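You operate a simulated robot arm through the tools that you are given. There is no shell and no other tool. Be economical: measure what you need, move in short steps, check, and stop when the job is done.

You are at the controls of a simulated robot arm. One attempt, no reset.

JOB
Strap the white ring once, tag it 2 and put it back.
Fine: the strap goes on at pull 2; strap before tag.

Only the result counts: the job must be done as asked and must still hold three seconds after the hand-in. Knocking over, shifting, dropping, spilling or breaking anything else fails it.

ROBOT AND FRAMES
A 7-joint arm with a two-finger parallel gripper on a trunk, on a base that drives. Base frame: it is fixed to the floor where the robot stands at the start and does not move with it; the origin is under the middle of the robot, x ahead of it, y to its left, z up; the surface under the hand at the start is at about z = 804. Lengths are in mm, angles in degrees, forces in N, time in s.
With the tool pointing down near the work surface it reaches from about 220 to 740 mm from the robot's upright axis, wherever it stands. Its first joint turns from -166.0 to 166.0 degrees. Places, roughly: blue wing knob [500, 0, 800]; cone plate of the strap feeder [600, -100, 800]; green wing knob [500, -400, 800]; nest of the tag press [600, -300, 800]; purple wing knob [500, -100, 800]; strap lever [700, 0, 900]; tag lever [700, -300, 900]; teal pad between the two machines [600, -200, 800]. Payload 1.57 kg.
The tool frame sits at the grasp point between the pads (the TCP): z along the fingers, y along the line on which they close. The tips reach 30 mm beyond it. The gripper opens to 110 mm. The fingers are 24 mm wide and 12 mm thick; the gripper's body (48 by 112 mm) begins 78 mm behind the TCP.
Orientation is told as [roll, pitch, yaw] about the base's x, y, z axes, in that order, counted from this pose: with the fingers straight down and closing along the base's y, the tool's x points along the base's -x, its y along +y and its z along -z.

CONTROLS
- The arm moves only by the tool send_rows. Its arguments are lists of equal length, an entry for each row: "delta_rot": the turn, a rotation vector about the tool's x, y, z in units of 120 degrees (1.0 is 120 degrees), a list of three; "translation": the shift along the tool's x, y, z in units of 100 mm (1.0 is 100 mm), a list of three; "hand": the gripper command, from -1 (fully open) to 1 (shut), values between in proportion. In form: {"delta_rot": [[wx, wy, wz], ...], "translation": [[tx, ty, tz], ...], "hand": [hand, ...]}. A call has 1 to 12 rows; each row is the pose to reach, as a shift and turn from the pose commanded when the call began, along the tool's axes at that moment. A call with a number of a shift or a turn outside -1 to 1 is refused whole. A row lasts 0.2 s, in which the tool goes at most 50 mm and 8.6 degrees; a call with a longer step from one row to the next is refused whole, and so is a gripper value outside its range. A pose out of reach is approached as far as the arm can. The call stops where the force on the tool passes 40 N (or 10 N more than at its start, if that is more) or the arm is blocked; 0.2 s more then pass. Each finger travels about 45 mm/s and halts on what it meets, pressing with about 43 N; the grip force reading is that of the motor and also rises with nothing between the fingers. The clock runs only during rows and for 0.2 s after the last one: add rows that repeat a pose to give the fingers time. It gives the time, the measured TCP pose, the force on the tool (base axes), the opening and the grip force at its end, in the units of the frame above (readings bear some noise), with the torque about the TCP (base axes, N m) and any sound that the robot's microphone picked up.
- Cameras (640 x 400 px; columns grow to the right, rows downward): "scene" is now at [8, 111.3, 1587.5]; the picture's right is [-0.53, -0.85, 0.00], its down [-0.62, 0.39, -0.68] and it looks along [0.58, -0.36, -0.73] (base axes); focal length 266 px, centre (320, 200). "wrist" rides on the gripper at [70, 16, -141] in the tool frame; the picture's right is [-0.23, 0.97, 0.00], its down [-0.85, -0.20, -0.48] and it looks along [-0.47, -0.11, 0.88] (tool axes); focal length 222 px, centre (320, 200).
- capture(camera): a new picture of that camera. It takes no simulated time.
- raise_lower(by): slides the trunk up (or, below 0, down) by that many mm; the arm and the scene camera ride with it, the base frame stays. It gives what a move gives, with no picture.
- drive_base(legs): drives the robot by 1 to 6 legs, each [ahead, turn to the left] in mm and degrees, along the robot's own axes; the way and the turn of a leg run together, so that a leg with both is an arc; at most 1500 mm and 180 degrees a leg. The arm and the cameras ride along, it lands a little off, and it stops where it bumps. It gives what a move gives.
- head_to(pan, tilt): turns the head with the scene camera to pan (to the left, within 155 degrees either way) and tilt (down, from -29 to 69), counted from straight ahead of the robot. It gives what a move gives.
- measure_at(camera, pixels): there is no depth. For up to 12 entries [column, row, z] of the newest picture of that camera ("zoom" is the newest enlarged one), the place [x, y] in the base frame at which the ray of that pixel passes the height z, good to about 2 mm. It takes no simulated time.
- enlarge(camera, box): a new picture of the part [left, top, right, bottom] of that camera's present view, enlarged. It takes no simulated time.
- job_done(): hands the job in; it is judged then, once.

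Work in short steps. Measure before you move; look again where a grasp or a placing could have gone wrong, and mend it. You have 80 turns and 48 pictures in all, those below and enlarged ones among them. Open the gripper and draw the arm clear of the work before you hand the job in, unless the task says otherwise; then end with one line.

The tools are called after "Emit:" as name(argument=value, ...) on one line, values as JSON. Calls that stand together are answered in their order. send_rows: Moves the arm, as the interface text tells. Its arguments: {"type":"object","properties":{"delta_rot":{"type":"array"},"translation":{"type":"array"},"hand":{"type":"array"}},"required":["delta_rot","translation","hand"]} The other tools are called the same way: raise_lower (by) slides the trunk up or down; drive_base (legs) drives the base; head_to (pan, tilt) turns the head that bears the scene camera; capture (camera) takes a picture; measure_at (camera, pixels) gives the place at which the rays of pixels pass given heights; enlarge (camera, box) takes an enlarged picture of a part of a camera's view; job_done () hands the job in.

At the start:

```text
t: 0.0
position: [405.1, -202.9, 1088.3]
orientation: [0.1, 0.1, 0.0]
ft_force: [0.1, 0.3, 0.2]
moment: [-0.02, 0.01, -0.02]
opening: 109.9
grasp_force: 0.0
trunk travel left (down, up): [-525.0, 65.0]
robot x, y, heading: [-0.5, -1.0, -0.1]
head pan, tilt: [-32.1, 47.2]
```

scene: 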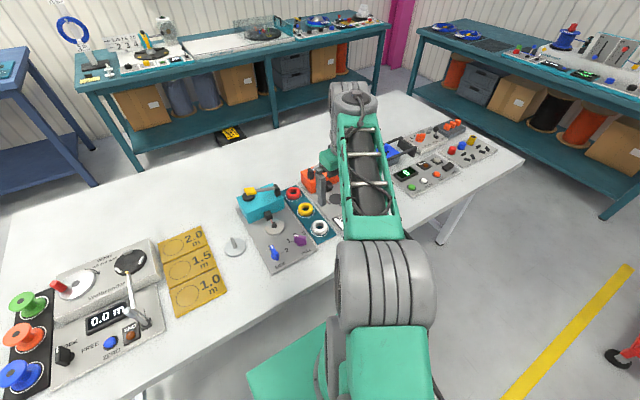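
wrist: 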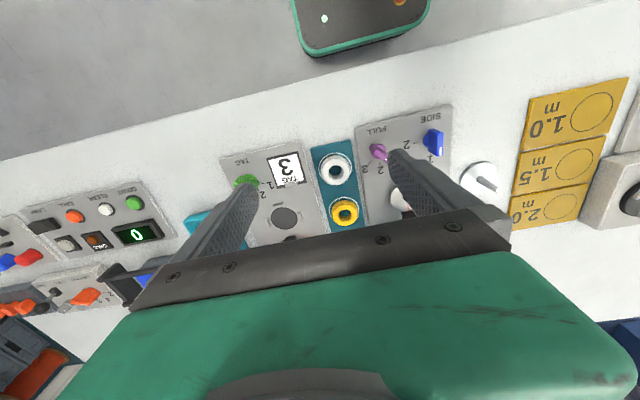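

The strapping machines lie around scene px (270,220); I enlarge that from both cameras to read the dials and ring.

Emit:
enlarge(camera="scene", box=[220, 160, 380, 280])

Emit:
enlarge(camera="wrist", box=[180, 90, 500, 260])

```text
3.33 times, centred on (300, 220) of scene
```

zoom: 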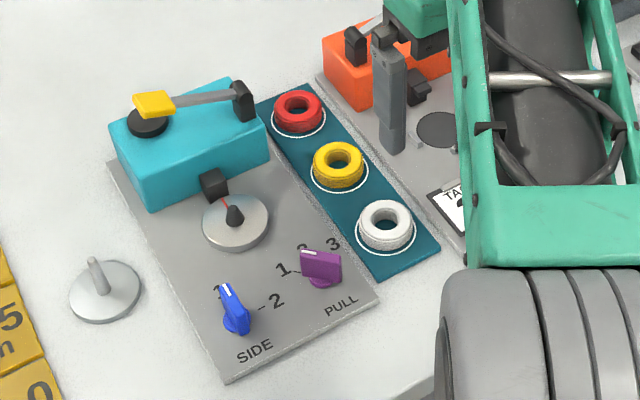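

```text
2.00 times, centred on (340, 175) of wrist
```

zoom: 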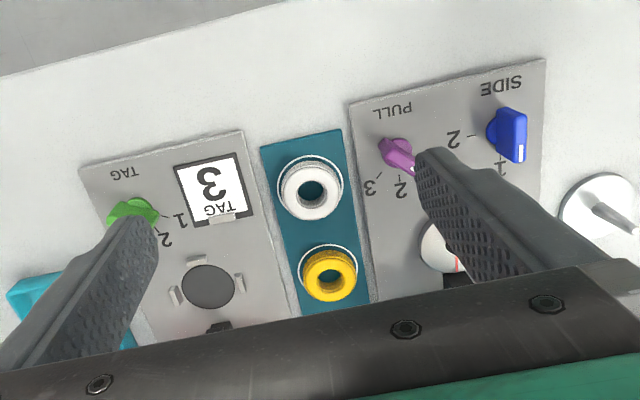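

I shift the hand to the left toward the purple knob (100 mm in +y), so the right-hand machine comes free in the scene view.

Emit:
send_rows(delta_rot=[[0, 0, 0], [0, 0, 0], [0, 0, 0], [0, 0, 0]], translation=[[0, 0.35, 0], [0, 0.7, 0], [0, 1, 0], [0, 1, 0]], hand=[-1, -1, -1, -1])

Emit:
enlarge(camera="scene", box=[220, 120, 460, 270])

Emit:
enlarge(camera="wrist", box=[100, 60, 420, 260])

```text
t: 1.0
position: [407.4, -103.8, 1088.2]
orientation: [0.0, -0.2, 0.0]
ft_force: [0.7, -0.2, 0.3]
moment: [0.01, 0.02, -0.02]
opening: 110.1
grasp_force: 0.1
trunk travel left (down, up): [-525.0, 65.0]
robot x, y, heading: [-0.8, 0.8, 0.2]
head pan, tilt: [-32.1, 47.2]
```

```text
2.67 times, centred on (340, 195) of scene
```

zoom: 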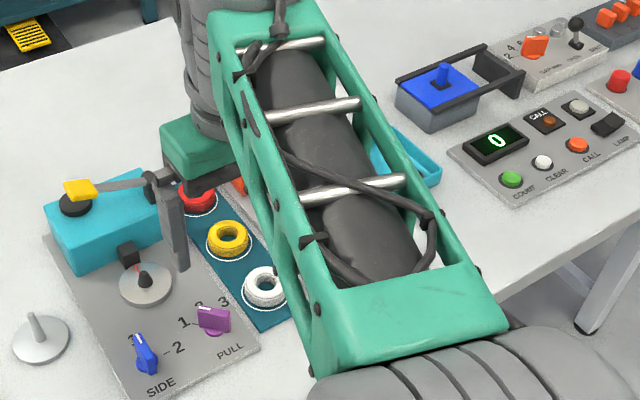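

```text
2.00 times, centred on (260, 160) of wrist
```

zoom: 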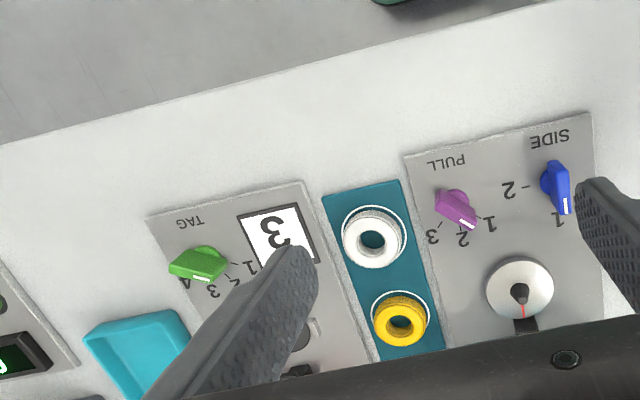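

The purple mark seems to sit near 1–2 and the tag dial has 4 positions with a "3" card; I need a closer view. I move over the purple knob (x+90) and lower the trunk 130 mm.

Emit:
send_rows(delta_rot=[[0, 0, 0], [0, 0, 0], [0, 0, 0]], translation=[[-0.45, 0, 0], [-0.9, 0, 0], [-0.9, 0, 0]], hand=[-1, -1, -1])

Emit:
raise_lower(by=-130)

Emit:
capture(camera="wrist")

Emit:
capture(camera="scene")

```text
t: 1.8
position: [496.7, -106.1, 1087.1]
orientation: [0.0, 0.0, -0.1]
ft_force: [-0.1, -1.1, 0.4]
moment: [-0.01, 0.01, -0.01]
opening: 110.0
grasp_force: 0.0
trunk travel left (down, up): [-525.0, 65.0]
robot x, y, heading: [-3.7, 1.9, 0.1]
head pan, tilt: [-32.1, 47.2]
```

```text
t: 3.4
position: [496.6, -105.7, 957.2]
orientation: [0.0, -0.1, -0.1]
ft_force: [0.7, -0.3, 0.4]
moment: [0.02, 0.01, -0.01]
opening: 110.0
grasp_force: 0.1
trunk travel left (down, up): [-395.0, 195.0]
robot x, y, heading: [1.7, -0.8, 0.1]
head pan, tilt: [-32.1, 47.2]
```

```text
41 pictures are left
```

wrist: 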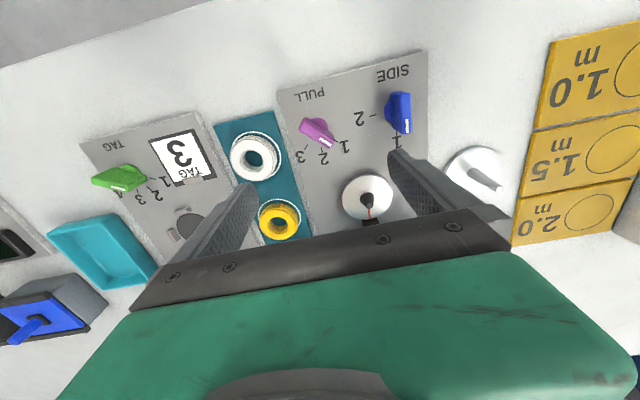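

```text
40 pictures are left
```

scene: 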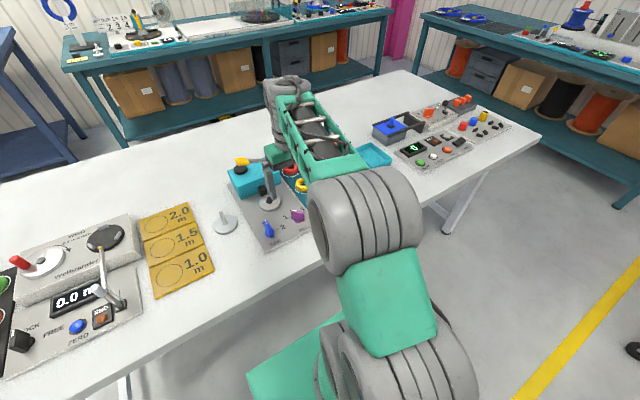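

The purple knob is at wrist px (317,132), tilted; I zoom on the dials and measure the parts.

Emit:
enlarge(camera="wrist", box=[270, 50, 440, 190])

Emit:
enlarge(camera="wrist", box=[80, 110, 300, 250])

Emit:
measure_at(camera="wrist", pixels=[[317, 133, 825], [317, 133, 808], [399, 110, 825], [257, 158, 820], [282, 218, 820], [367, 199, 815], [118, 177, 825], [345, 147, 806], [324, 158, 806], [302, 157, 806], [187, 226, 806]])

```text
2.86 times, centred on (355, 120) of wrist
```

zoom: 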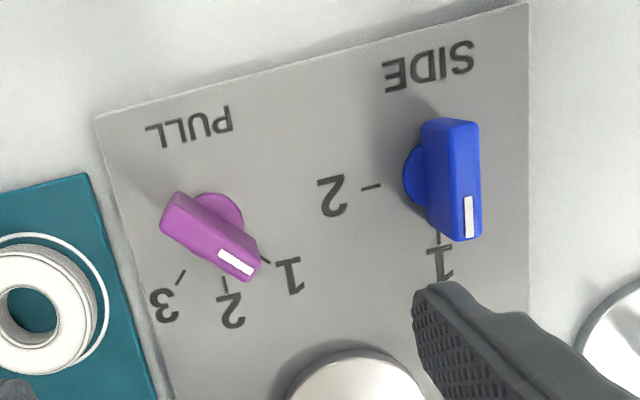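

```text
2.86 times, centred on (190, 180) of wrist
```

zoom: 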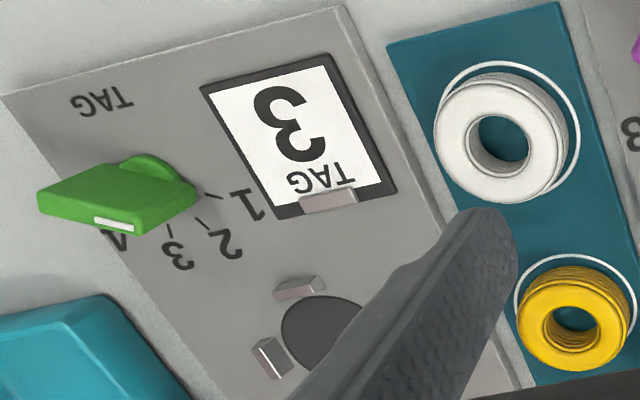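

```text
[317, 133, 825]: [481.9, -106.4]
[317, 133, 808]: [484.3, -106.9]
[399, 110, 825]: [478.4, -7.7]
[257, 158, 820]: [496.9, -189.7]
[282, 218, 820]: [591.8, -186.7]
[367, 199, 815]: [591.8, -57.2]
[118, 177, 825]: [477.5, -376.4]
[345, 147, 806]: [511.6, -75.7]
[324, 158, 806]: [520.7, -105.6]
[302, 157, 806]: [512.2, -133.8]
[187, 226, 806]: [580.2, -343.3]
```

Purple points at 1 (along +x+y, 45°), with 2 along +x; blue is on side 1. I turn the hand 45° to line up across the purple bar, centre it at about (481,-105), half close it, and lower 60 mm for a closer look.

Emit:
send_rows(delta_rot=[[0, 0, -0.065], [0, 0, -0.13], [0, 0, -0.195], [0, 0, -0.26], [0, 0, -0.325], [0, 0, -0.375], [0, 0, -0.375]], translation=[[0.15, 0, 0], [0.15, 0, 0], [0.15, 0, 0], [0.15, 0, 0], [0.15, 0, 0], [0.15, 0, 0], [0.15, 0, 0]], hand=[-0.3, -0.3, -0.3, -0.3, -0.3, -0.3, -0.3])

Emit:
raise_lower(by=-70)

Emit:
capture(camera="wrist")

```text
t: 5.0
position: [480.1, -104.3, 956.9]
orientation: [0.1, -0.1, 45.2]
ft_force: [0.3, -1.0, 1.2]
moment: [0.02, 0.01, 0.0]
opening: 71.7
grasp_force: 0.0
trunk travel left (down, up): [-395.0, 195.0]
robot x, y, heading: [-3.0, 0.5, -0.1]
head pan, tilt: [-32.1, 47.2]
```

```text
t: 6.1
position: [481.0, -104.7, 886.1]
orientation: [0.0, -0.1, 45.1]
ft_force: [0.1, 1.2, 0.5]
moment: [0.0, 0.0, 0.0]
opening: 71.4
grasp_force: 0.1
trunk travel left (down, up): [-325.0, 265.0]
robot x, y, heading: [2.5, -1.3, 0.1]
head pan, tilt: [-32.1, 47.2]
```

```text
37 pictures are left
```

wrist: 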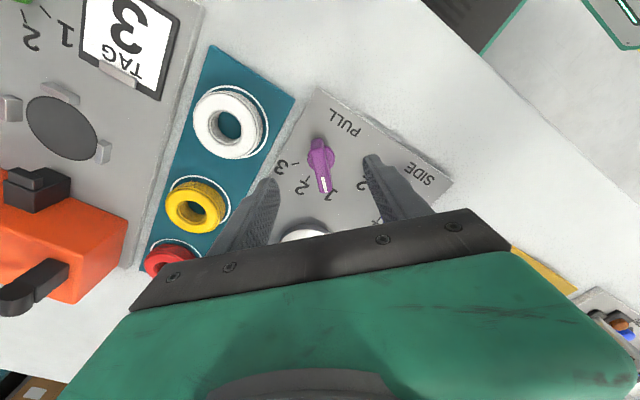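

The purple knob, at (321,165), sits between the fingertips; I measure its ends and the ring rims.

Emit:
measure_at(camera="wrist", pixels=[[320, 140, 835], [324, 193, 835], [321, 166, 835], [321, 166, 825], [320, 140, 825], [324, 193, 825], [227, 124, 824], [231, 124, 808], [196, 204, 824], [304, 238, 820], [66, 125, 806]])

Emit:
enlarge(camera="wrist", box=[250, 90, 410, 210])

```text
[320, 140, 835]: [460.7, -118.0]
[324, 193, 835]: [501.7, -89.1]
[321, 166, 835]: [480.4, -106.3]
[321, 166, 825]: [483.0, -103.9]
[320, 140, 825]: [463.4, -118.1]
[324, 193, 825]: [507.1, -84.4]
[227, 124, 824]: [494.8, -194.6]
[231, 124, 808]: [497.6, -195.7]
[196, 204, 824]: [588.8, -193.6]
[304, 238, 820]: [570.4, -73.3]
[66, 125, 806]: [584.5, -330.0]
```

```text
3.33 times, centred on (330, 150) of wrist
```

zoom: 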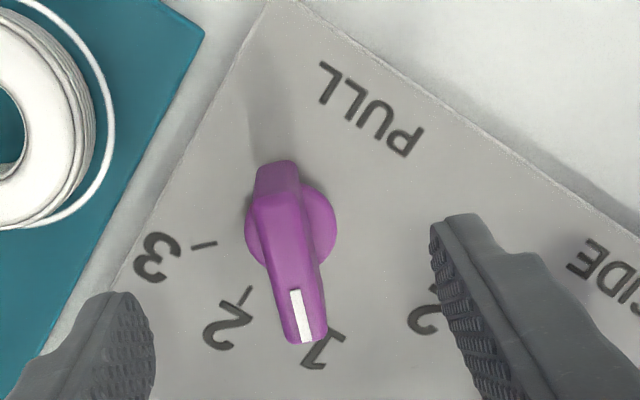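

Alignment is good (disc centre ≈ (479,-106)). I descend 40 mm to put tips at z≈816 and close.

Emit:
send_rows(delta_rot=[[0, 0, 0], [0, 0, 0], [0, 0, 0], [0, 0, 0], [0, 0, 0], [0, 0, 0], [0, 0, 0], [0, 0, 0]], translation=[[0.01, 0, 0.2], [0.02, 0, 0.4], [0.02, 0, 0.4], [0.02, 0, 0.4], [0.02, 0, 0.4], [0.02, 0, 0.4], [0.02, 0, 0.4], [0.02, 0, 0.4]], hand=[-0.3, -0.3, 1, 1, 1, 1, 1, 1])

```text
t: 7.9
position: [478.9, -105.6, 846.6]
orientation: [0.1, 0.0, 45.0]
ft_force: [-10.5, 8.0, -0.6]
moment: [-0.66, 0.05, -0.01]
opening: 12.0
grasp_force: 29.5
trunk travel left (down, up): [-325.0, 265.0]
robot x, y, heading: [-3.4, 2.2, -0.0]
head pan, tilt: [-32.1, 47.2]
```

The bar is held (12 mm). I turn -45° in base (tool +z) to bring the pointer to 2.

Emit:
send_rows(delta_rot=[[0, 0, 0.06], [0, 0, 0.12], [0, 0, 0.18], [0, 0, 0.24], [0, 0, 0.3], [0, 0, 0.36], [0, 0, 0.385], [0, 0, 0.375]], translation=[[0, 0, 0], [0, 0, 0], [0, 0, 0], [0, 0, 0], [0, 0, 0], [0, 0, 0], [0, 0, 0], [0, 0, 0]], hand=[1, 1, 1, 1, 1, 1, 1, 1])

```text
t: 9.7
position: [478.8, -105.0, 845.5]
orientation: [0.0, 0.0, 0.0]
ft_force: [-22.6, 13.3, 1.3]
moment: [-0.04, 0.13, 0.02]
opening: 12.1
grasp_force: 28.8
trunk travel left (down, up): [-325.0, 265.0]
robot x, y, heading: [0.2, -1.8, -0.1]
head pan, tilt: [-32.1, 47.2]
```

The hand turned to yaw 0 with the knob. I open, rise 60 mm and look.

Emit:
send_rows(delta_rot=[[0, 0, 0], [0, 0, 0], [0, 0, 0], [0, 0, 0], [0, 0, 0], [0, 0, 0]], translation=[[0, 0, 0], [0, 0, 0], [0, 0, 0], [0, 0, -0.4], [0, -0.4, -0.8], [0, -0.8, -0.8]], hand=[-0.3, -0.3, -0.3, -0.3, -0.3, -0.3])

Emit:
capture(camera="wrist")

```text
refused: row 5 steps farther than a row can; nothing moved
```

```text
35 pictures are left
```

wrist: 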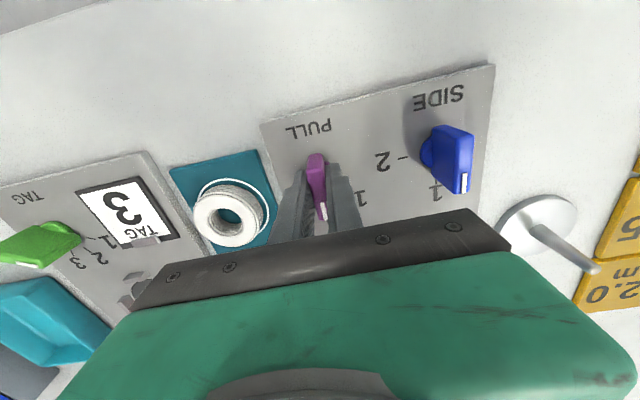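

One step was too long; I repeat with smaller steps.

Emit:
send_rows(delta_rot=[[0, 0, 0], [0, 0, 0], [0, 0, 0], [0, 0, 0], [0, 0, 0], [0, 0, 0], [0, 0, 0], [0, 0, 0]], translation=[[0, 0, 0], [0, 0, 0], [0, 0, 0], [0, 0, -0.4], [0, 0, -0.8], [0, -0.4, -1], [0, -0.8, -1], [0, -1, -1]], hand=[-0.3, -0.3, -0.3, -0.3, -0.3, -0.3, -0.3, -0.3])

Emit:
send_rows(delta_rot=[[0, 0, 0], [0, 0, 0], [0, 0, 0], [0, 0, 0]], translation=[[0, -0.4, 0], [0, -0.8, 0], [0, -1, 0], [0, -1, 0]], hand=[-0.3, -0.3, -0.3, -0.3])

Emit:
capture(camera="wrist")

```text
t: 11.5
position: [482.0, -205.1, 945.1]
orientation: [0.1, -0.1, -0.1]
ft_force: [0.6, 0.5, 0.0]
moment: [-0.01, -0.02, 0.0]
opening: 71.5
grasp_force: 0.0
trunk travel left (down, up): [-325.0, 265.0]
robot x, y, heading: [1.6, -3.9, -0.1]
head pan, tilt: [-32.1, 47.2]
```

```text
t: 12.5
position: [480.4, -306.4, 945.0]
orientation: [0.1, -0.1, 0.0]
ft_force: [-0.1, -0.7, 0.0]
moment: [0.0, 0.01, -0.01]
opening: 71.5
grasp_force: 0.0
trunk travel left (down, up): [-325.0, 265.0]
robot x, y, heading: [-1.6, 3.0, 0.0]
head pan, tilt: [-32.1, 47.2]
```

```text
34 pictures are left
```

wrist: 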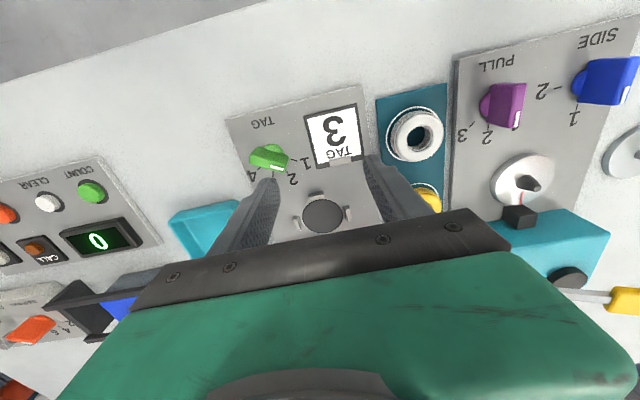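

Purple now points at 2. The green knob is at (268,158); I zoom and measure.

Emit:
enlarge(camera="wrist", box=[220, 100, 360, 230])

Emit:
measure_at(camera="wrist", pixels=[[268, 158, 835], [268, 158, 808], [305, 163, 806], [292, 180, 806], [251, 173, 806], [323, 217, 806]])

```text
3.08 times, centred on (290, 165) of wrist
```

zoom: 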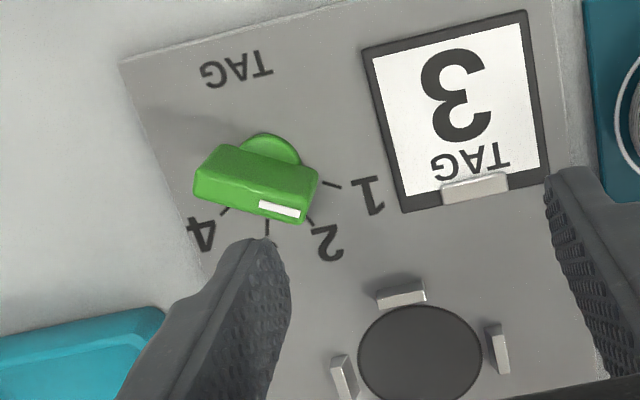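

```text
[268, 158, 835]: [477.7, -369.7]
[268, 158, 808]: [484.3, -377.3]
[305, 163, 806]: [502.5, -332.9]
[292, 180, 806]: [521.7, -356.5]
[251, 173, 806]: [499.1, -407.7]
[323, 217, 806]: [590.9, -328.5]
```

The green pointer's white mark is at its right end, near 1. I measure the ticks in the zoom to obtain the exact angles.

Emit:
measure_at(camera="zoom", pixels=[[335, 185, 806], [313, 222, 806], [267, 228, 806], [222, 212, 806], [367, 196, 806], [327, 242, 806], [200, 233, 806], [196, 190, 835], [305, 215, 835], [265, 170, 812], [250, 186, 835]])

```text
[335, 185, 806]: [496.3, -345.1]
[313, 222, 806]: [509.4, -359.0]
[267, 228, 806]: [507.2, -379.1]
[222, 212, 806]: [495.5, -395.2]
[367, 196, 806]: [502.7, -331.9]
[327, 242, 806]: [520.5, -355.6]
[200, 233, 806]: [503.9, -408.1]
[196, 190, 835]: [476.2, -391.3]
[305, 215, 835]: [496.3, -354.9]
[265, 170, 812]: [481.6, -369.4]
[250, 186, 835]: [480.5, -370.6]
```

Knob centre ≈ (481,-370), tags at 60/20/-20/-60°; it points at 1. I line up at yaw 60, lower 55 mm and check.

Emit:
send_rows(delta_rot=[[0, 0, -0.065], [0, 0, -0.13], [0, 0, -0.195], [0, 0, -0.26], [0, 0, -0.325], [0, 0, -0.39], [0, 0, -0.45], [0, 0, -0.5], [0, 0, -0.5]], translation=[[0, -0.2, 0], [0, -0.4, 0], [0, -0.637, 0], [0, -0.637, 0], [0, -0.637, 0.1], [0, -0.637, 0.2], [0, -0.637, 0.4], [0, -0.637, 0.55], [0, -0.637, 0.55]], hand=[0.1, 0.1, 0.1, 0.1, 0.1, 0.1, 0.1, 0.1, 0.1])

Emit:
enlarge(camera="wrist", box=[220, 90, 420, 215])

```text
t: 14.5
position: [480.8, -368.9, 889.7]
orientation: [0.0, -0.1, 60.2]
ft_force: [0.5, -0.2, 0.0]
moment: [0.0, 0.0, 0.02]
opening: 49.4
grasp_force: 0.0
trunk travel left (down, up): [-325.0, 265.0]
robot x, y, heading: [0.1, -2.4, 0.0]
head pan, tilt: [-32.1, 47.2]
```

```text
3.20 times, centred on (320, 152) of wrist
```

zoom: 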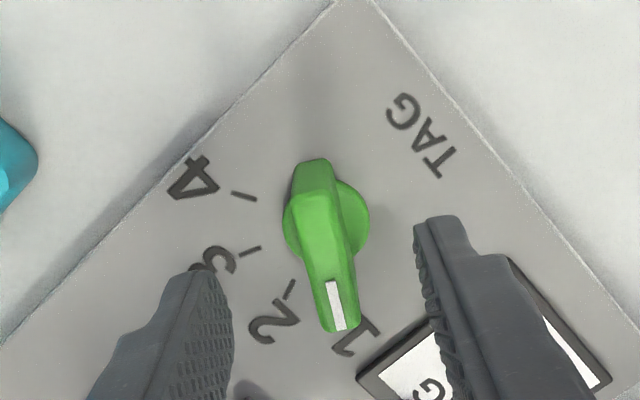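

Aligned and clear of the card. I descend 43 mm and close.

Emit:
send_rows(delta_rot=[[0, 0, 0], [0, 0, 0], [0, 0, 0], [0, 0, 0], [0, 0, 0], [0, 0, 0], [0, 0, 0]], translation=[[0, 0, 0.22], [0, 0, 0.43], [0, 0, 0.43], [0, 0, 0.43], [0, 0, 0.43], [0, 0, 0.43], [0, 0, 0.43]], hand=[0.1, 0.1, 1, 1, 1, 1, 1])

Emit:
send_rows(delta_rot=[[0, 0, 0.06], [0, 0, 0.12], [0, 0, 0.18], [0, 0, 0.24], [0, 0, 0.3], [0, 0, 0.343], [0, 0, 0.333], [0, 0, 0.333]], translation=[[0, 0, 0], [0, 0, 0], [0, 0, 0], [0, 0, 0], [0, 0, 0], [0, 0, 0], [0, 0, 0], [0, 0, 0]], hand=[1, 1, 1, 1, 1, 1, 1, 1])

```text
t: 16.1
position: [480.2, -368.8, 847.4]
orientation: [0.1, -0.1, 60.1]
ft_force: [-11.0, 8.3, -2.9]
moment: [0.02, -0.32, 0.02]
opening: 11.7
grasp_force: 28.7
trunk travel left (down, up): [-325.0, 265.0]
robot x, y, heading: [-0.4, -0.8, 0.3]
head pan, tilt: [-32.1, 47.2]
```

```text
t: 17.9
position: [478.3, -368.0, 848.7]
orientation: [0.1, 0.1, 20.0]
ft_force: [-23.4, 21.9, -8.9]
moment: [-0.28, -0.3, 0.02]
opening: 11.7
grasp_force: 29.3
trunk travel left (down, up): [-325.0, 265.0]
robot x, y, heading: [1.3, 1.6, -0.1]
head pan, tilt: [-32.1, 47.2]
```

Yaw is 20 with the knob. I open, rise 100 mm, and head back toward +y with yaw 0, then look.

Emit:
send_rows(delta_rot=[[0, 0, 0], [0, 0, 0], [0, 0, 0], [0, 0, 0], [0, 0, 0.05], [0, 0, 0.11], [0, 0, 0.167], [0, 0, 0.167], [0, 0, 0.167]], translation=[[0, 0, 0], [0, 0, 0], [0, 0, 0], [0, 0, -0.4], [0, 0, -0.8], [-0.1, 0.27, -1], [-0.2, 0.6, -1], [-0.34, 0.94, -1], [-0.34, 0.94, -1]], hand=[0, 0, 0, 0, 0, -1, -1, -1, -1])

Emit:
capture(camera="wrist")

Emit:
capture(camera="scene")

```text
t: 19.9
position: [480.1, -269.3, 945.6]
orientation: [-0.1, 0.0, -0.1]
ft_force: [0.7, -0.5, -0.5]
moment: [0.0, -0.01, 0.03]
opening: 109.8
grasp_force: 0.0
trunk travel left (down, up): [-325.0, 265.0]
robot x, y, heading: [-0.2, 0.2, 0.2]
head pan, tilt: [-32.1, 47.2]
```

```text
31 pictures are left
```

wrist: 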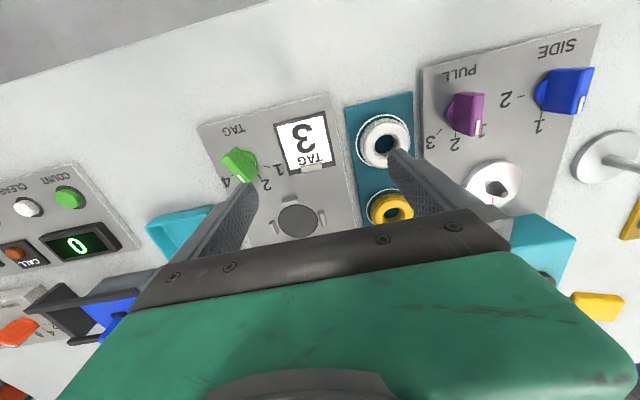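

```text
30 pictures are left
```

scene: 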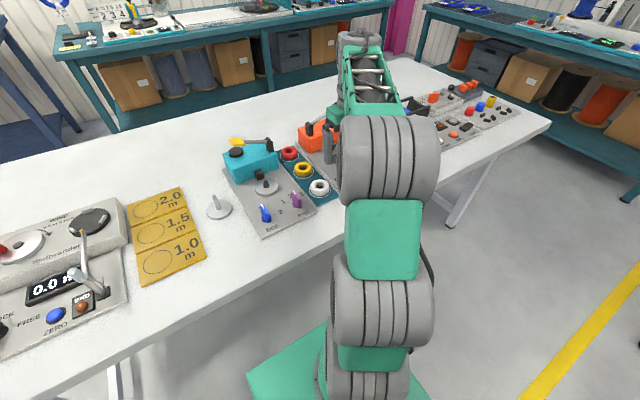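

I zoom in on the strap feeder and the green knob/nest for details, and measure the ring.

Emit:
enlarge(camera="scene", box=[200, 120, 350, 230])

Emit:
enlarge(camera="wrist", box=[200, 70, 530, 270])

Emit:
measure_at(camera="zoom", pixels=[[358, 146, 822], [310, 155, 822], [409, 140, 822], [360, 190, 822], [352, 95, 822], [317, 170, 806], [418, 150, 806], [185, 292, 806], [565, 230, 815]])

```text
3.64 times, centred on (275, 175) of scene
```

zoom: 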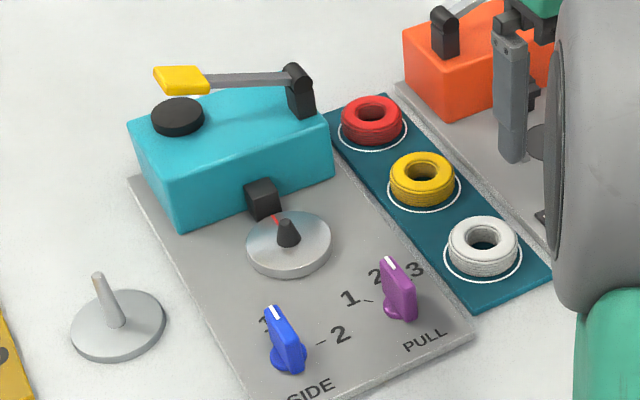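

```text
1.94 times, centred on (365, 170) of wrist
```

zoom: 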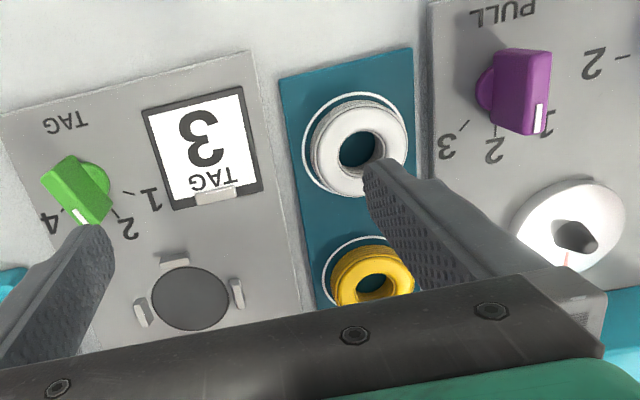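

```text
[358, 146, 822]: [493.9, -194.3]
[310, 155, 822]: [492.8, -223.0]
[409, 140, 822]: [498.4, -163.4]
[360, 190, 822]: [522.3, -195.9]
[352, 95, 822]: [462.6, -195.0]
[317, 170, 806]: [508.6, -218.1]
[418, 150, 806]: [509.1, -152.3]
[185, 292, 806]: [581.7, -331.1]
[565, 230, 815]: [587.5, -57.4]
```

Green now points at 2 (mark direction ≈20°). White ring centre ≈ (494,-193), Ø60; I go above it with opening 90 and take a close look.

Emit:
send_rows(delta_rot=[[0, 0, 0], [0, 0, 0], [0, 0, 0], [0, 0, 0]], translation=[[-0.07, 0.38, 0], [-0.14, 0.76, 0], [-0.14, 0.76, 0.4], [-0.14, 0.76, 0.4]], hand=[-0.636, -0.636, -0.636, -0.636])

Emit:
capture(camera="wrist")

```text
t: 20.9
position: [492.5, -194.4, 907.2]
orientation: [0.1, 0.0, 0.0]
ft_force: [-0.4, 0.2, -0.8]
moment: [-0.01, 0.01, -0.03]
opening: 89.9
grasp_force: 0.0
trunk travel left (down, up): [-325.0, 265.0]
robot x, y, heading: [2.2, -2.8, -0.3]
head pan, tilt: [-32.1, 47.2]
```

```text
27 pictures are left
```

wrist: 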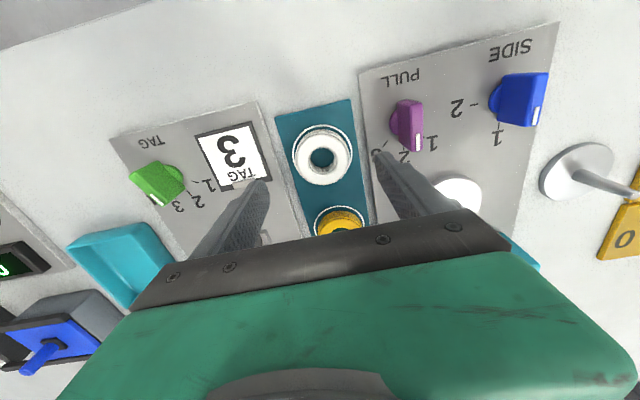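

The ring spans about px (294..352, 126..185); I measure its centre at candidate heights, plus the painted circle.

Emit:
measure_at(camera="wrist", pixels=[[322, 155, 830], [322, 155, 822], [294, 160, 826], [351, 150, 826], [324, 186, 826], [320, 128, 826], [323, 160, 826]])

Emit:
enlarge(camera="wrist", box=[270, 95, 380, 205])

Emit:
measure_at(camera="zoom", pixels=[[320, 200, 820], [320, 200, 808]])

```text
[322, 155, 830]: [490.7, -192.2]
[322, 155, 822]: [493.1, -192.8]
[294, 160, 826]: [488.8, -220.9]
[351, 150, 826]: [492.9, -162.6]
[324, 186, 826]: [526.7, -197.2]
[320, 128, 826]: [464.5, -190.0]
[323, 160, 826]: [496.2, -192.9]
```

```text
3.64 times, centred on (325, 150) of wrist
```

zoom: 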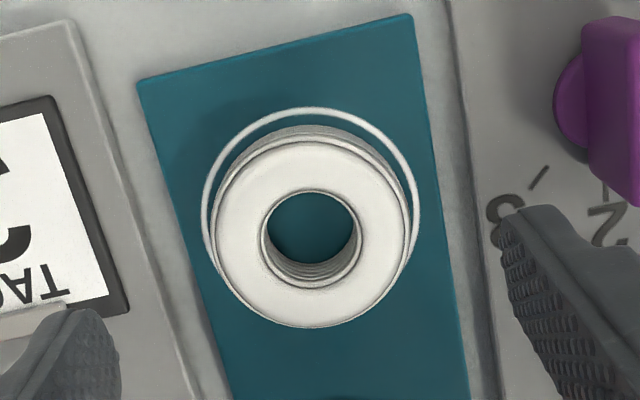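

```text
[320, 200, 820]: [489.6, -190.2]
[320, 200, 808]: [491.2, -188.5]
```

I measure the painted circle centre (zoom 310,214) at pad height and ring top centre (314,233).

Emit:
measure_at(camera="zoom", pixels=[[310, 214, 808], [203, 214, 808], [418, 214, 808], [310, 107, 808], [314, 234, 826], [314, 234, 832], [217, 238, 830], [410, 226, 830], [314, 327, 830], [314, 140, 830]])

```text
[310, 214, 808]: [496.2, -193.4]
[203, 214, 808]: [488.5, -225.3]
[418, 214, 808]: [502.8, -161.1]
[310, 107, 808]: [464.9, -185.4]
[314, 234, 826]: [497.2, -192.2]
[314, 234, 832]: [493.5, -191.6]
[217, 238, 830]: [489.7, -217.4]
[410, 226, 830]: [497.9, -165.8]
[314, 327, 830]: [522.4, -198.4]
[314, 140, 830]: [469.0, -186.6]
```

Home circle and ring centre ≈ (496,-193). I shift 3 mm in x, descend 61 mm to tips ≈816, and close.

Emit:
send_rows(delta_rot=[[0, 0, 0], [0, 0, 0], [0, 0, 0], [0, 0, 0], [0, 0, 0], [0, 0, 0], [0, 0, 0]], translation=[[-0.03, 0.01, 0.3], [-0.03, 0.01, 0.61], [-0.03, 0.01, 0.61], [-0.03, 0.01, 0.61], [-0.03, 0.01, 0.61], [-0.03, 0.01, 0.61], [-0.03, 0.01, 0.61]], hand=[-0.636, -0.636, 1, 1, 1, 1, 1])

```text
t: 22.5
position: [495.9, -193.4, 845.6]
orientation: [0.1, 0.1, 0.0]
ft_force: [0.1, 0.2, -0.5]
moment: [0.0, 0.0, -0.03]
opening: 56.7
grasp_force: 42.3
trunk travel left (down, up): [-325.0, 265.0]
robot x, y, heading: [-1.8, 3.4, -0.2]
head pan, tilt: [-32.1, 47.2]
```

Held at 56.7 mm. I lift 70 mm and carry toward the cone plate, stopping short to measure the plate.

Emit:
send_rows(delta_rot=[[0, 0, 0], [0, 0, 0], [0, 0, 0], [0, 0, 0], [0, 0, 0], [0, 0, 0]], translation=[[0, 0, -0.35], [0, 0, -0.7], [0, 0.35, -0.7], [0, 0.7, -0.7], [0, 1, -0.7], [0, 1, -0.7]], hand=[1, 1, 1, 1, 1, 1])

Emit:
capture(camera="wrist")

Emit:
enlarge(camera="scene", box=[190, 100, 370, 230])

```text
t: 23.9
position: [497.6, -93.2, 916.6]
orientation: [0.0, 0.0, 0.0]
ft_force: [0.1, -0.6, -0.6]
moment: [0.02, -0.01, -0.01]
opening: 56.8
grasp_force: 43.2
trunk travel left (down, up): [-325.0, 265.0]
robot x, y, heading: [1.6, 0.6, -0.1]
head pan, tilt: [-32.1, 47.2]
```

```text
25 pictures are left
```

wrist: 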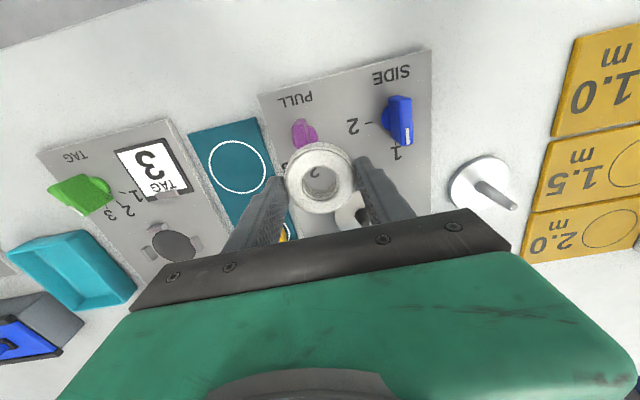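

```text
3.08 times, centred on (280, 165) of scene
```

zoom: 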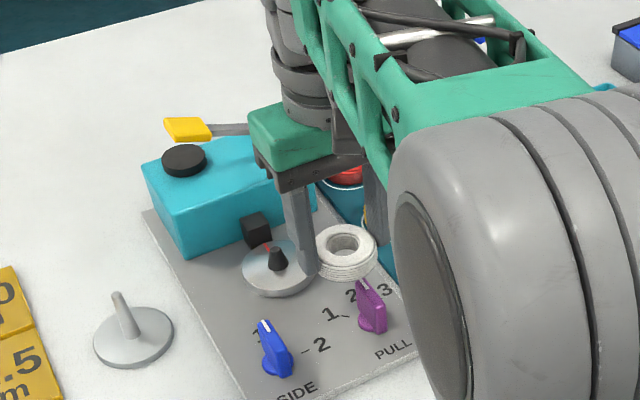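

I measure the plate from the scene zoom: ellipse spans (242..318, 238..296), centre about (280,266); cone tip at (276,249).

Emit:
measure_at(camera="zoom", pixels=[[280, 264, 815], [280, 264, 820], [276, 249, 840], [276, 249, 835], [256, 230, 840], [256, 242, 820], [242, 268, 815], [286, 291, 815], [184, 160, 890], [188, 130, 900], [188, 130, 920]])

```text
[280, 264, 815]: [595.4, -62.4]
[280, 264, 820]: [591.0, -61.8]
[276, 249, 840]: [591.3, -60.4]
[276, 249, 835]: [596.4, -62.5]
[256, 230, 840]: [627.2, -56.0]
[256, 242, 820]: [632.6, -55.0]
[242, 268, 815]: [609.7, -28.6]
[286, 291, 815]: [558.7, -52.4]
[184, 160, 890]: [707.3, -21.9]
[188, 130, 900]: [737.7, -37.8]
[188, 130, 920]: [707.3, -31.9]
```

Estimates of the plate differ by some mm, so I take a strong zoom of plate and cone in the scene view.

Emit:
enlarge(camera="scene", box=[247, 170, 291, 200])

```text
13.33 times, centred on (269, 185) of scene
```

zoom: 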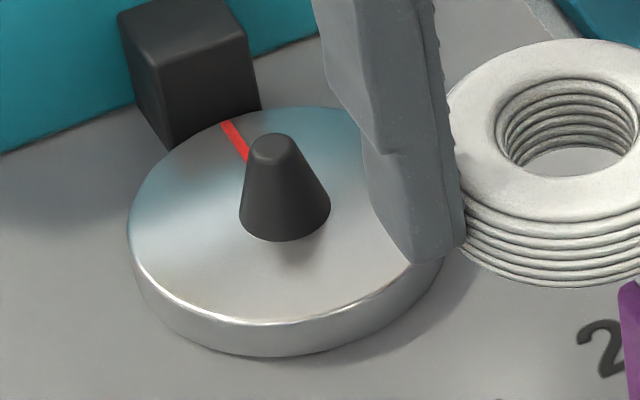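

Plate top ellipse centre ≈ (286,215), cone top (271,147), cone base centre ≈ (285,214); I measure these at several heights.

Emit:
measure_at(camera="zoom", pixels=[[286, 215, 815], [286, 215, 820], [286, 215, 825], [271, 147, 840], [271, 147, 845], [128, 228, 820], [445, 238, 820], [285, 357, 808], [285, 357, 804], [572, 155, 895], [240, 108, 808]])

```text
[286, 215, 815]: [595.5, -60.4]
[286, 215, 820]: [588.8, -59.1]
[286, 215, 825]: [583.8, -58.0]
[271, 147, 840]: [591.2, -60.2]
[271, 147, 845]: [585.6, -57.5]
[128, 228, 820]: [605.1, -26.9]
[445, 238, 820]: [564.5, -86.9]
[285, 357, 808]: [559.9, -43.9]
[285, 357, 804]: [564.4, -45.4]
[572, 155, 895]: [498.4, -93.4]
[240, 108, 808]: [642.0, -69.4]
```

Both views agree: plate top z≈821, centre ≈ (588,-59). I move over it and lower to TCP z≈864, then check.

Emit:
send_rows(delta_rot=[[0, 0, 0], [0, 0, 0], [0, 0, 0], [0, 0, 0], [0, 0, 0], [0, 0, 0]], translation=[[-0.45, 0.17, 0], [-0.905, 0.342, 0], [-0.905, 0.342, 0], [-0.905, 0.342, 0.25], [-0.905, 0.342, 0.52], [-0.905, 0.342, 0.52]], hand=[1, 1, 1, 1, 1, 1])

Emit:
enlarge(camera="scene", box=[232, 150, 312, 205])

```text
t: 25.3
position: [586.2, -58.7, 867.0]
orientation: [0.0, 0.0, 0.0]
ft_force: [0.5, 0.3, -0.5]
moment: [-0.02, 0.0, 0.0]
opening: 56.9
grasp_force: 42.6
trunk travel left (down, up): [-325.0, 265.0]
robot x, y, heading: [-1.0, -1.6, 0.0]
head pan, tilt: [-32.1, 47.2]
```

```text
7.27 times, centred on (272, 178) of scene
```

zoom: 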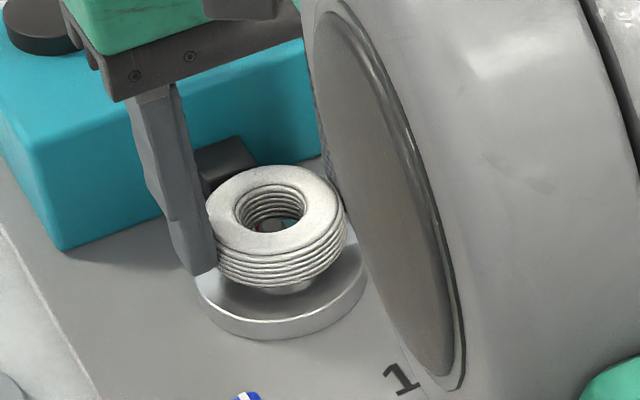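

The ring is over the plate (ring 207–348 vs plate 197–367). I lower gently in small steps.

Emit:
send_rows(delta_rot=[[0, 0, 0], [0, 0, 0], [0, 0, 0], [0, 0, 0]], translation=[[-0.01, 0, 0.03], [-0.01, 0, 0.06], [-0.01, 0, 0.08], [-0.01, 0, 0.08]], hand=[1, 1, 1, 1])

```text
t: 26.3
position: [587.6, -58.8, 860.3]
orientation: [0.0, -0.2, 0.0]
ft_force: [-0.8, 2.8, 9.8]
moment: [0.05, 0.26, -0.04]
opening: 57.0
grasp_force: 43.6
trunk travel left (down, up): [-325.0, 265.0]
robot x, y, heading: [-1.9, 1.1, -0.1]
head pan, tilt: [-32.1, 47.2]
```

Contact of about 10 N at the expected height (860). I release and rise 70 mm, then check.

Emit:
send_rows(delta_rot=[[0, 0, 0], [0, 0, 0], [0, 0, 0], [0, 0, 0], [0, 0, 0], [0, 0, 0], [0, 0, 0]], translation=[[0, 0, 0], [0, 0, 0], [0, 0, 0], [0, 0, -0.2], [0, 0, -0.5], [0, 0, -0.9], [0, 0, -0.9]], hand=[-0.636, -0.636, -0.636, -0.636, -0.636, -0.636, -0.636])

Emit:
enlarge(camera="scene", box=[210, 120, 330, 205])

```text
t: 27.9
position: [588.7, -58.5, 946.4]
orientation: [0.0, 0.0, 0.0]
ft_force: [-1.0, -0.6, -0.4]
moment: [-0.01, 0.0, 0.0]
opening: 89.9
grasp_force: 0.1
trunk travel left (down, up): [-325.0, 265.0]
robot x, y, heading: [-0.0, 0.5, -0.0]
head pan, tilt: [-32.1, 47.2]
```

```text
4.71 times, centred on (270, 162) of scene
```

zoom: 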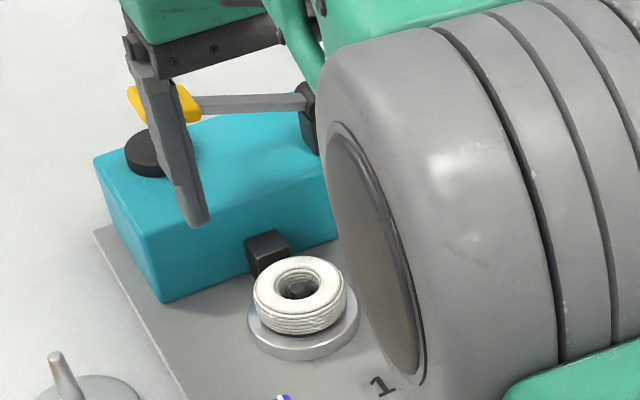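

Ring sits around the cone on the plate. Next the strap lever: I raise the trunk 60 mm, advance 65 mm in x, shut the fingers, and look at the paddle with the wrist camera.

Emit:
raise_lower(by=70)

Emit:
send_rows(delta_rot=[[0, 0, 0], [0, 0, 0], [0, 0, 0]], translation=[[-0.35, 0, 0], [-0.7, 0, 0], [-0.7, 0, 0]], hand=[-1, -1, -1])

Emit:
capture(camera="wrist")

Emit:
enlarge(camera="scene", box=[200, 110, 340, 205])

```text
t: 28.9
position: [588.9, -58.5, 1016.7]
orientation: [0.0, 0.0, 0.0]
ft_force: [-0.1, -0.4, 0.1]
moment: [0.01, -0.01, 0.01]
opening: 90.2
grasp_force: 0.1
trunk travel left (down, up): [-395.0, 195.0]
robot x, y, heading: [-1.1, 1.5, -0.1]
head pan, tilt: [-32.1, 47.2]
```

```text
t: 29.7
position: [659.2, -59.8, 1016.1]
orientation: [0.2, 0.0, -0.1]
ft_force: [-0.6, -0.7, -0.1]
moment: [-0.03, 0.0, 0.01]
opening: 110.1
grasp_force: 0.1
trunk travel left (down, up): [-395.0, 195.0]
robot x, y, heading: [-1.6, -2.3, -0.1]
head pan, tilt: [-32.1, 47.2]
```

```text
20 pictures are left
```

wrist: 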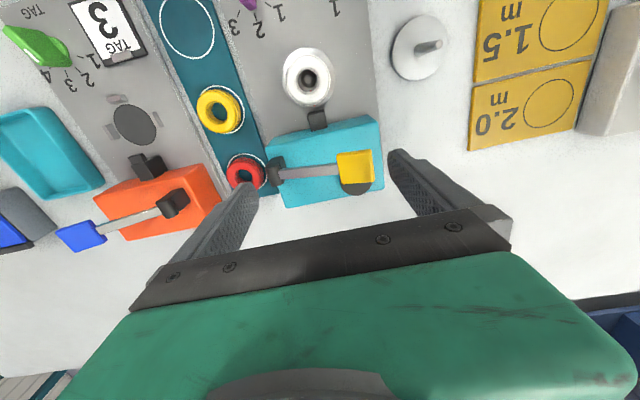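

```text
4.21 times, centred on (270, 158) of scene
```

zoom: 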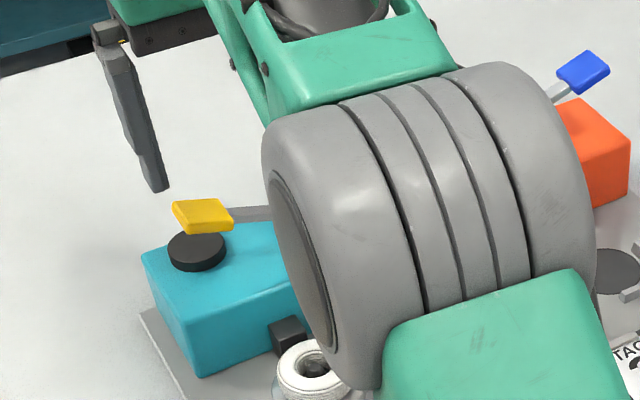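

Now the paddle is at wrist (356,165) and scene zoom (203,214); I intersect both rays, and likewise the blue tag paddle at (82,235) / (583,71), and the nest.

Emit:
measure_at(camera="wrist", pixels=[[356, 165, 900], [356, 165, 920], [356, 165, 880], [82, 235, 900], [82, 235, 920], [82, 235, 880], [135, 124, 808], [308, 77, 843], [276, 173, 900]])

Emit:
measure_at(camera="zoom", pixels=[[203, 214, 900], [203, 214, 920], [203, 214, 880], [583, 71, 900], [583, 71, 920], [583, 71, 880], [196, 247, 870], [196, 247, 880]])

```text
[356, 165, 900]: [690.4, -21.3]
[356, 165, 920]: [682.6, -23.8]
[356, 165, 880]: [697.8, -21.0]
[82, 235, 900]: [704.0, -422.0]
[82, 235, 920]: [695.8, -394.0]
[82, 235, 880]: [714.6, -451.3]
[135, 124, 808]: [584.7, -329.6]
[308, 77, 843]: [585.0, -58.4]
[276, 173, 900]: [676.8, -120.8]
```

```text
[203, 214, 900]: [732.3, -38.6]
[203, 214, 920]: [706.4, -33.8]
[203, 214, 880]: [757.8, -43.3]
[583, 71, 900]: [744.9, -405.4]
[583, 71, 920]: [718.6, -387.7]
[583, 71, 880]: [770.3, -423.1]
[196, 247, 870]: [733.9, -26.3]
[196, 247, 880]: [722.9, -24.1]
```

Rays meet at the yellow paddle ≈ (672,-27,946) and blue ≈ (680,-355,948). I shut the fingers and move over the yellow paddle.

Emit:
send_rows(delta_rot=[[0, 0, 0], [0, 0, 0], [0, 0, 0], [0, 0, 0], [0, 0, 0], [0, 0, 0], [0, 0, 0]], translation=[[0, 0, 0], [0, 0, 0], [0, 0, 0], [-0.06, 0.15, 0], [-0.13, 0.33, 0], [-0.13, 0.33, 0], [-0.13, 0.33, 0]], hand=[1, 1, 1, 1, 1, 1, 1])

Emit:
enlarge(camera="wrist", box=[220, 60, 440, 240])

Emit:
enlarge(camera="scene", box=[200, 100, 340, 195])

```text
t: 31.3
position: [672.1, -25.7, 1017.2]
orientation: [-0.1, -0.1, 0.0]
ft_force: [0.5, 0.1, 0.3]
moment: [0.03, -0.03, -0.02]
opening: 0.1
grasp_force: 17.7
trunk travel left (down, up): [-395.0, 195.0]
robot x, y, heading: [-3.2, 3.1, -0.0]
head pan, tilt: [-32.1, 47.2]
```

```text
2.22 times, centred on (330, 150) of wrist
```

zoom: 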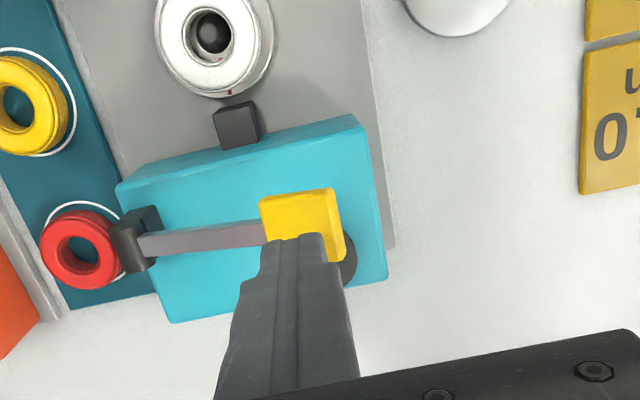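

```text
4.21 times, centred on (270, 148) of scene
```

zoom: 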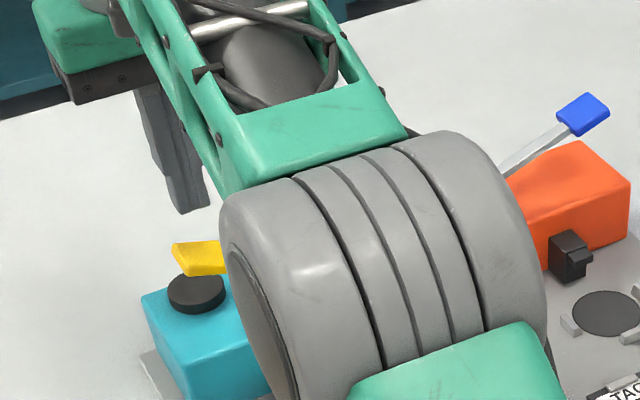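

The tip is above the paddle. I press straight down in steps of 8–10 mm; it stops at 40 N.

Emit:
send_rows(delta_rot=[[0, 0, 0], [0, 0, 0], [0, 0, 0], [0, 0, 0], [0, 0, 0], [0, 0, 0], [0, 0, 0], [0, 0, 0], [0, 0, 0], [0, 0, 0]], translation=[[0, 0, 0.3], [0, 0, 0.38], [0, 0, 0.46], [0, 0, 0.54], [0, 0, 0.62], [0, 0, 0.7], [0, 0, 0.78], [0, 0, 0.86], [0, 0, 0.93], [0, 0, 1.0]], hand=[1, 1, 1, 1, 1, 1, 1, 1, 1, 1])

```text
t: 33.5
position: [671.4, -26.7, 922.4]
orientation: [0.0, -0.5, -0.1]
ft_force: [-2.3, -2.8, 22.9]
moment: [-0.31, 0.16, -0.06]
opening: 0.0
grasp_force: 21.5
trunk travel left (down, up): [-395.0, 195.0]
robot x, y, heading: [0.5, 0.6, 0.2]
head pan, tilt: [-32.1, 47.2]
```

Lever is down to tip z≈892 with 23 N and no sound yet; I press a bit further.

Emit:
send_rows(delta_rot=[[0, 0, 0], [0, 0, 0], [0, 0, 0], [0, 0, 0], [0, 0, 0]], translation=[[0, 0, 0.04], [0, 0, 0.08], [0, 0, 0.12], [0, 0, 0.16], [0, 0, 0.2]], hand=[1, 1, 1, 1, 1])

Emit:
enlarge(camera="wrist", box=[220, 30, 440, 240])

```text
t: 34.0
position: [672.2, -26.1, 922.0]
orientation: [-0.1, -1.0, -0.1]
ft_force: [-9.5, 1.6, 15.2]
moment: [-0.13, 0.38, -0.12]
opening: 0.0
grasp_force: 22.0
trunk travel left (down, up): [-395.0, 195.0]
robot x, y, heading: [0.9, 1.2, -0.2]
head pan, tilt: [-32.1, 47.2]
stopped in row 2: the force on the tool passed its limit at 43 N (the readings are from after the stop); the commanded pose is now the measured one
```

```text
1.90 times, centred on (330, 135) of wrist
```

zoom: 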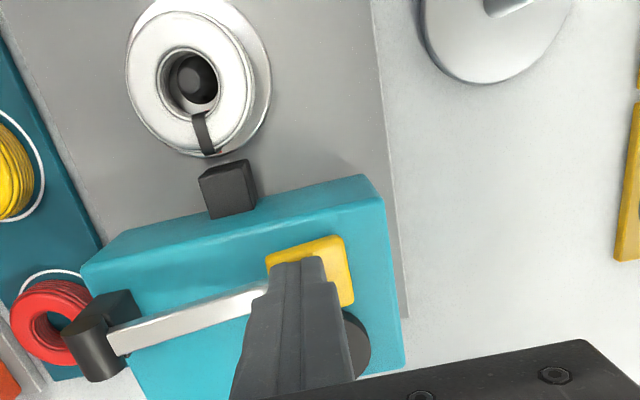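

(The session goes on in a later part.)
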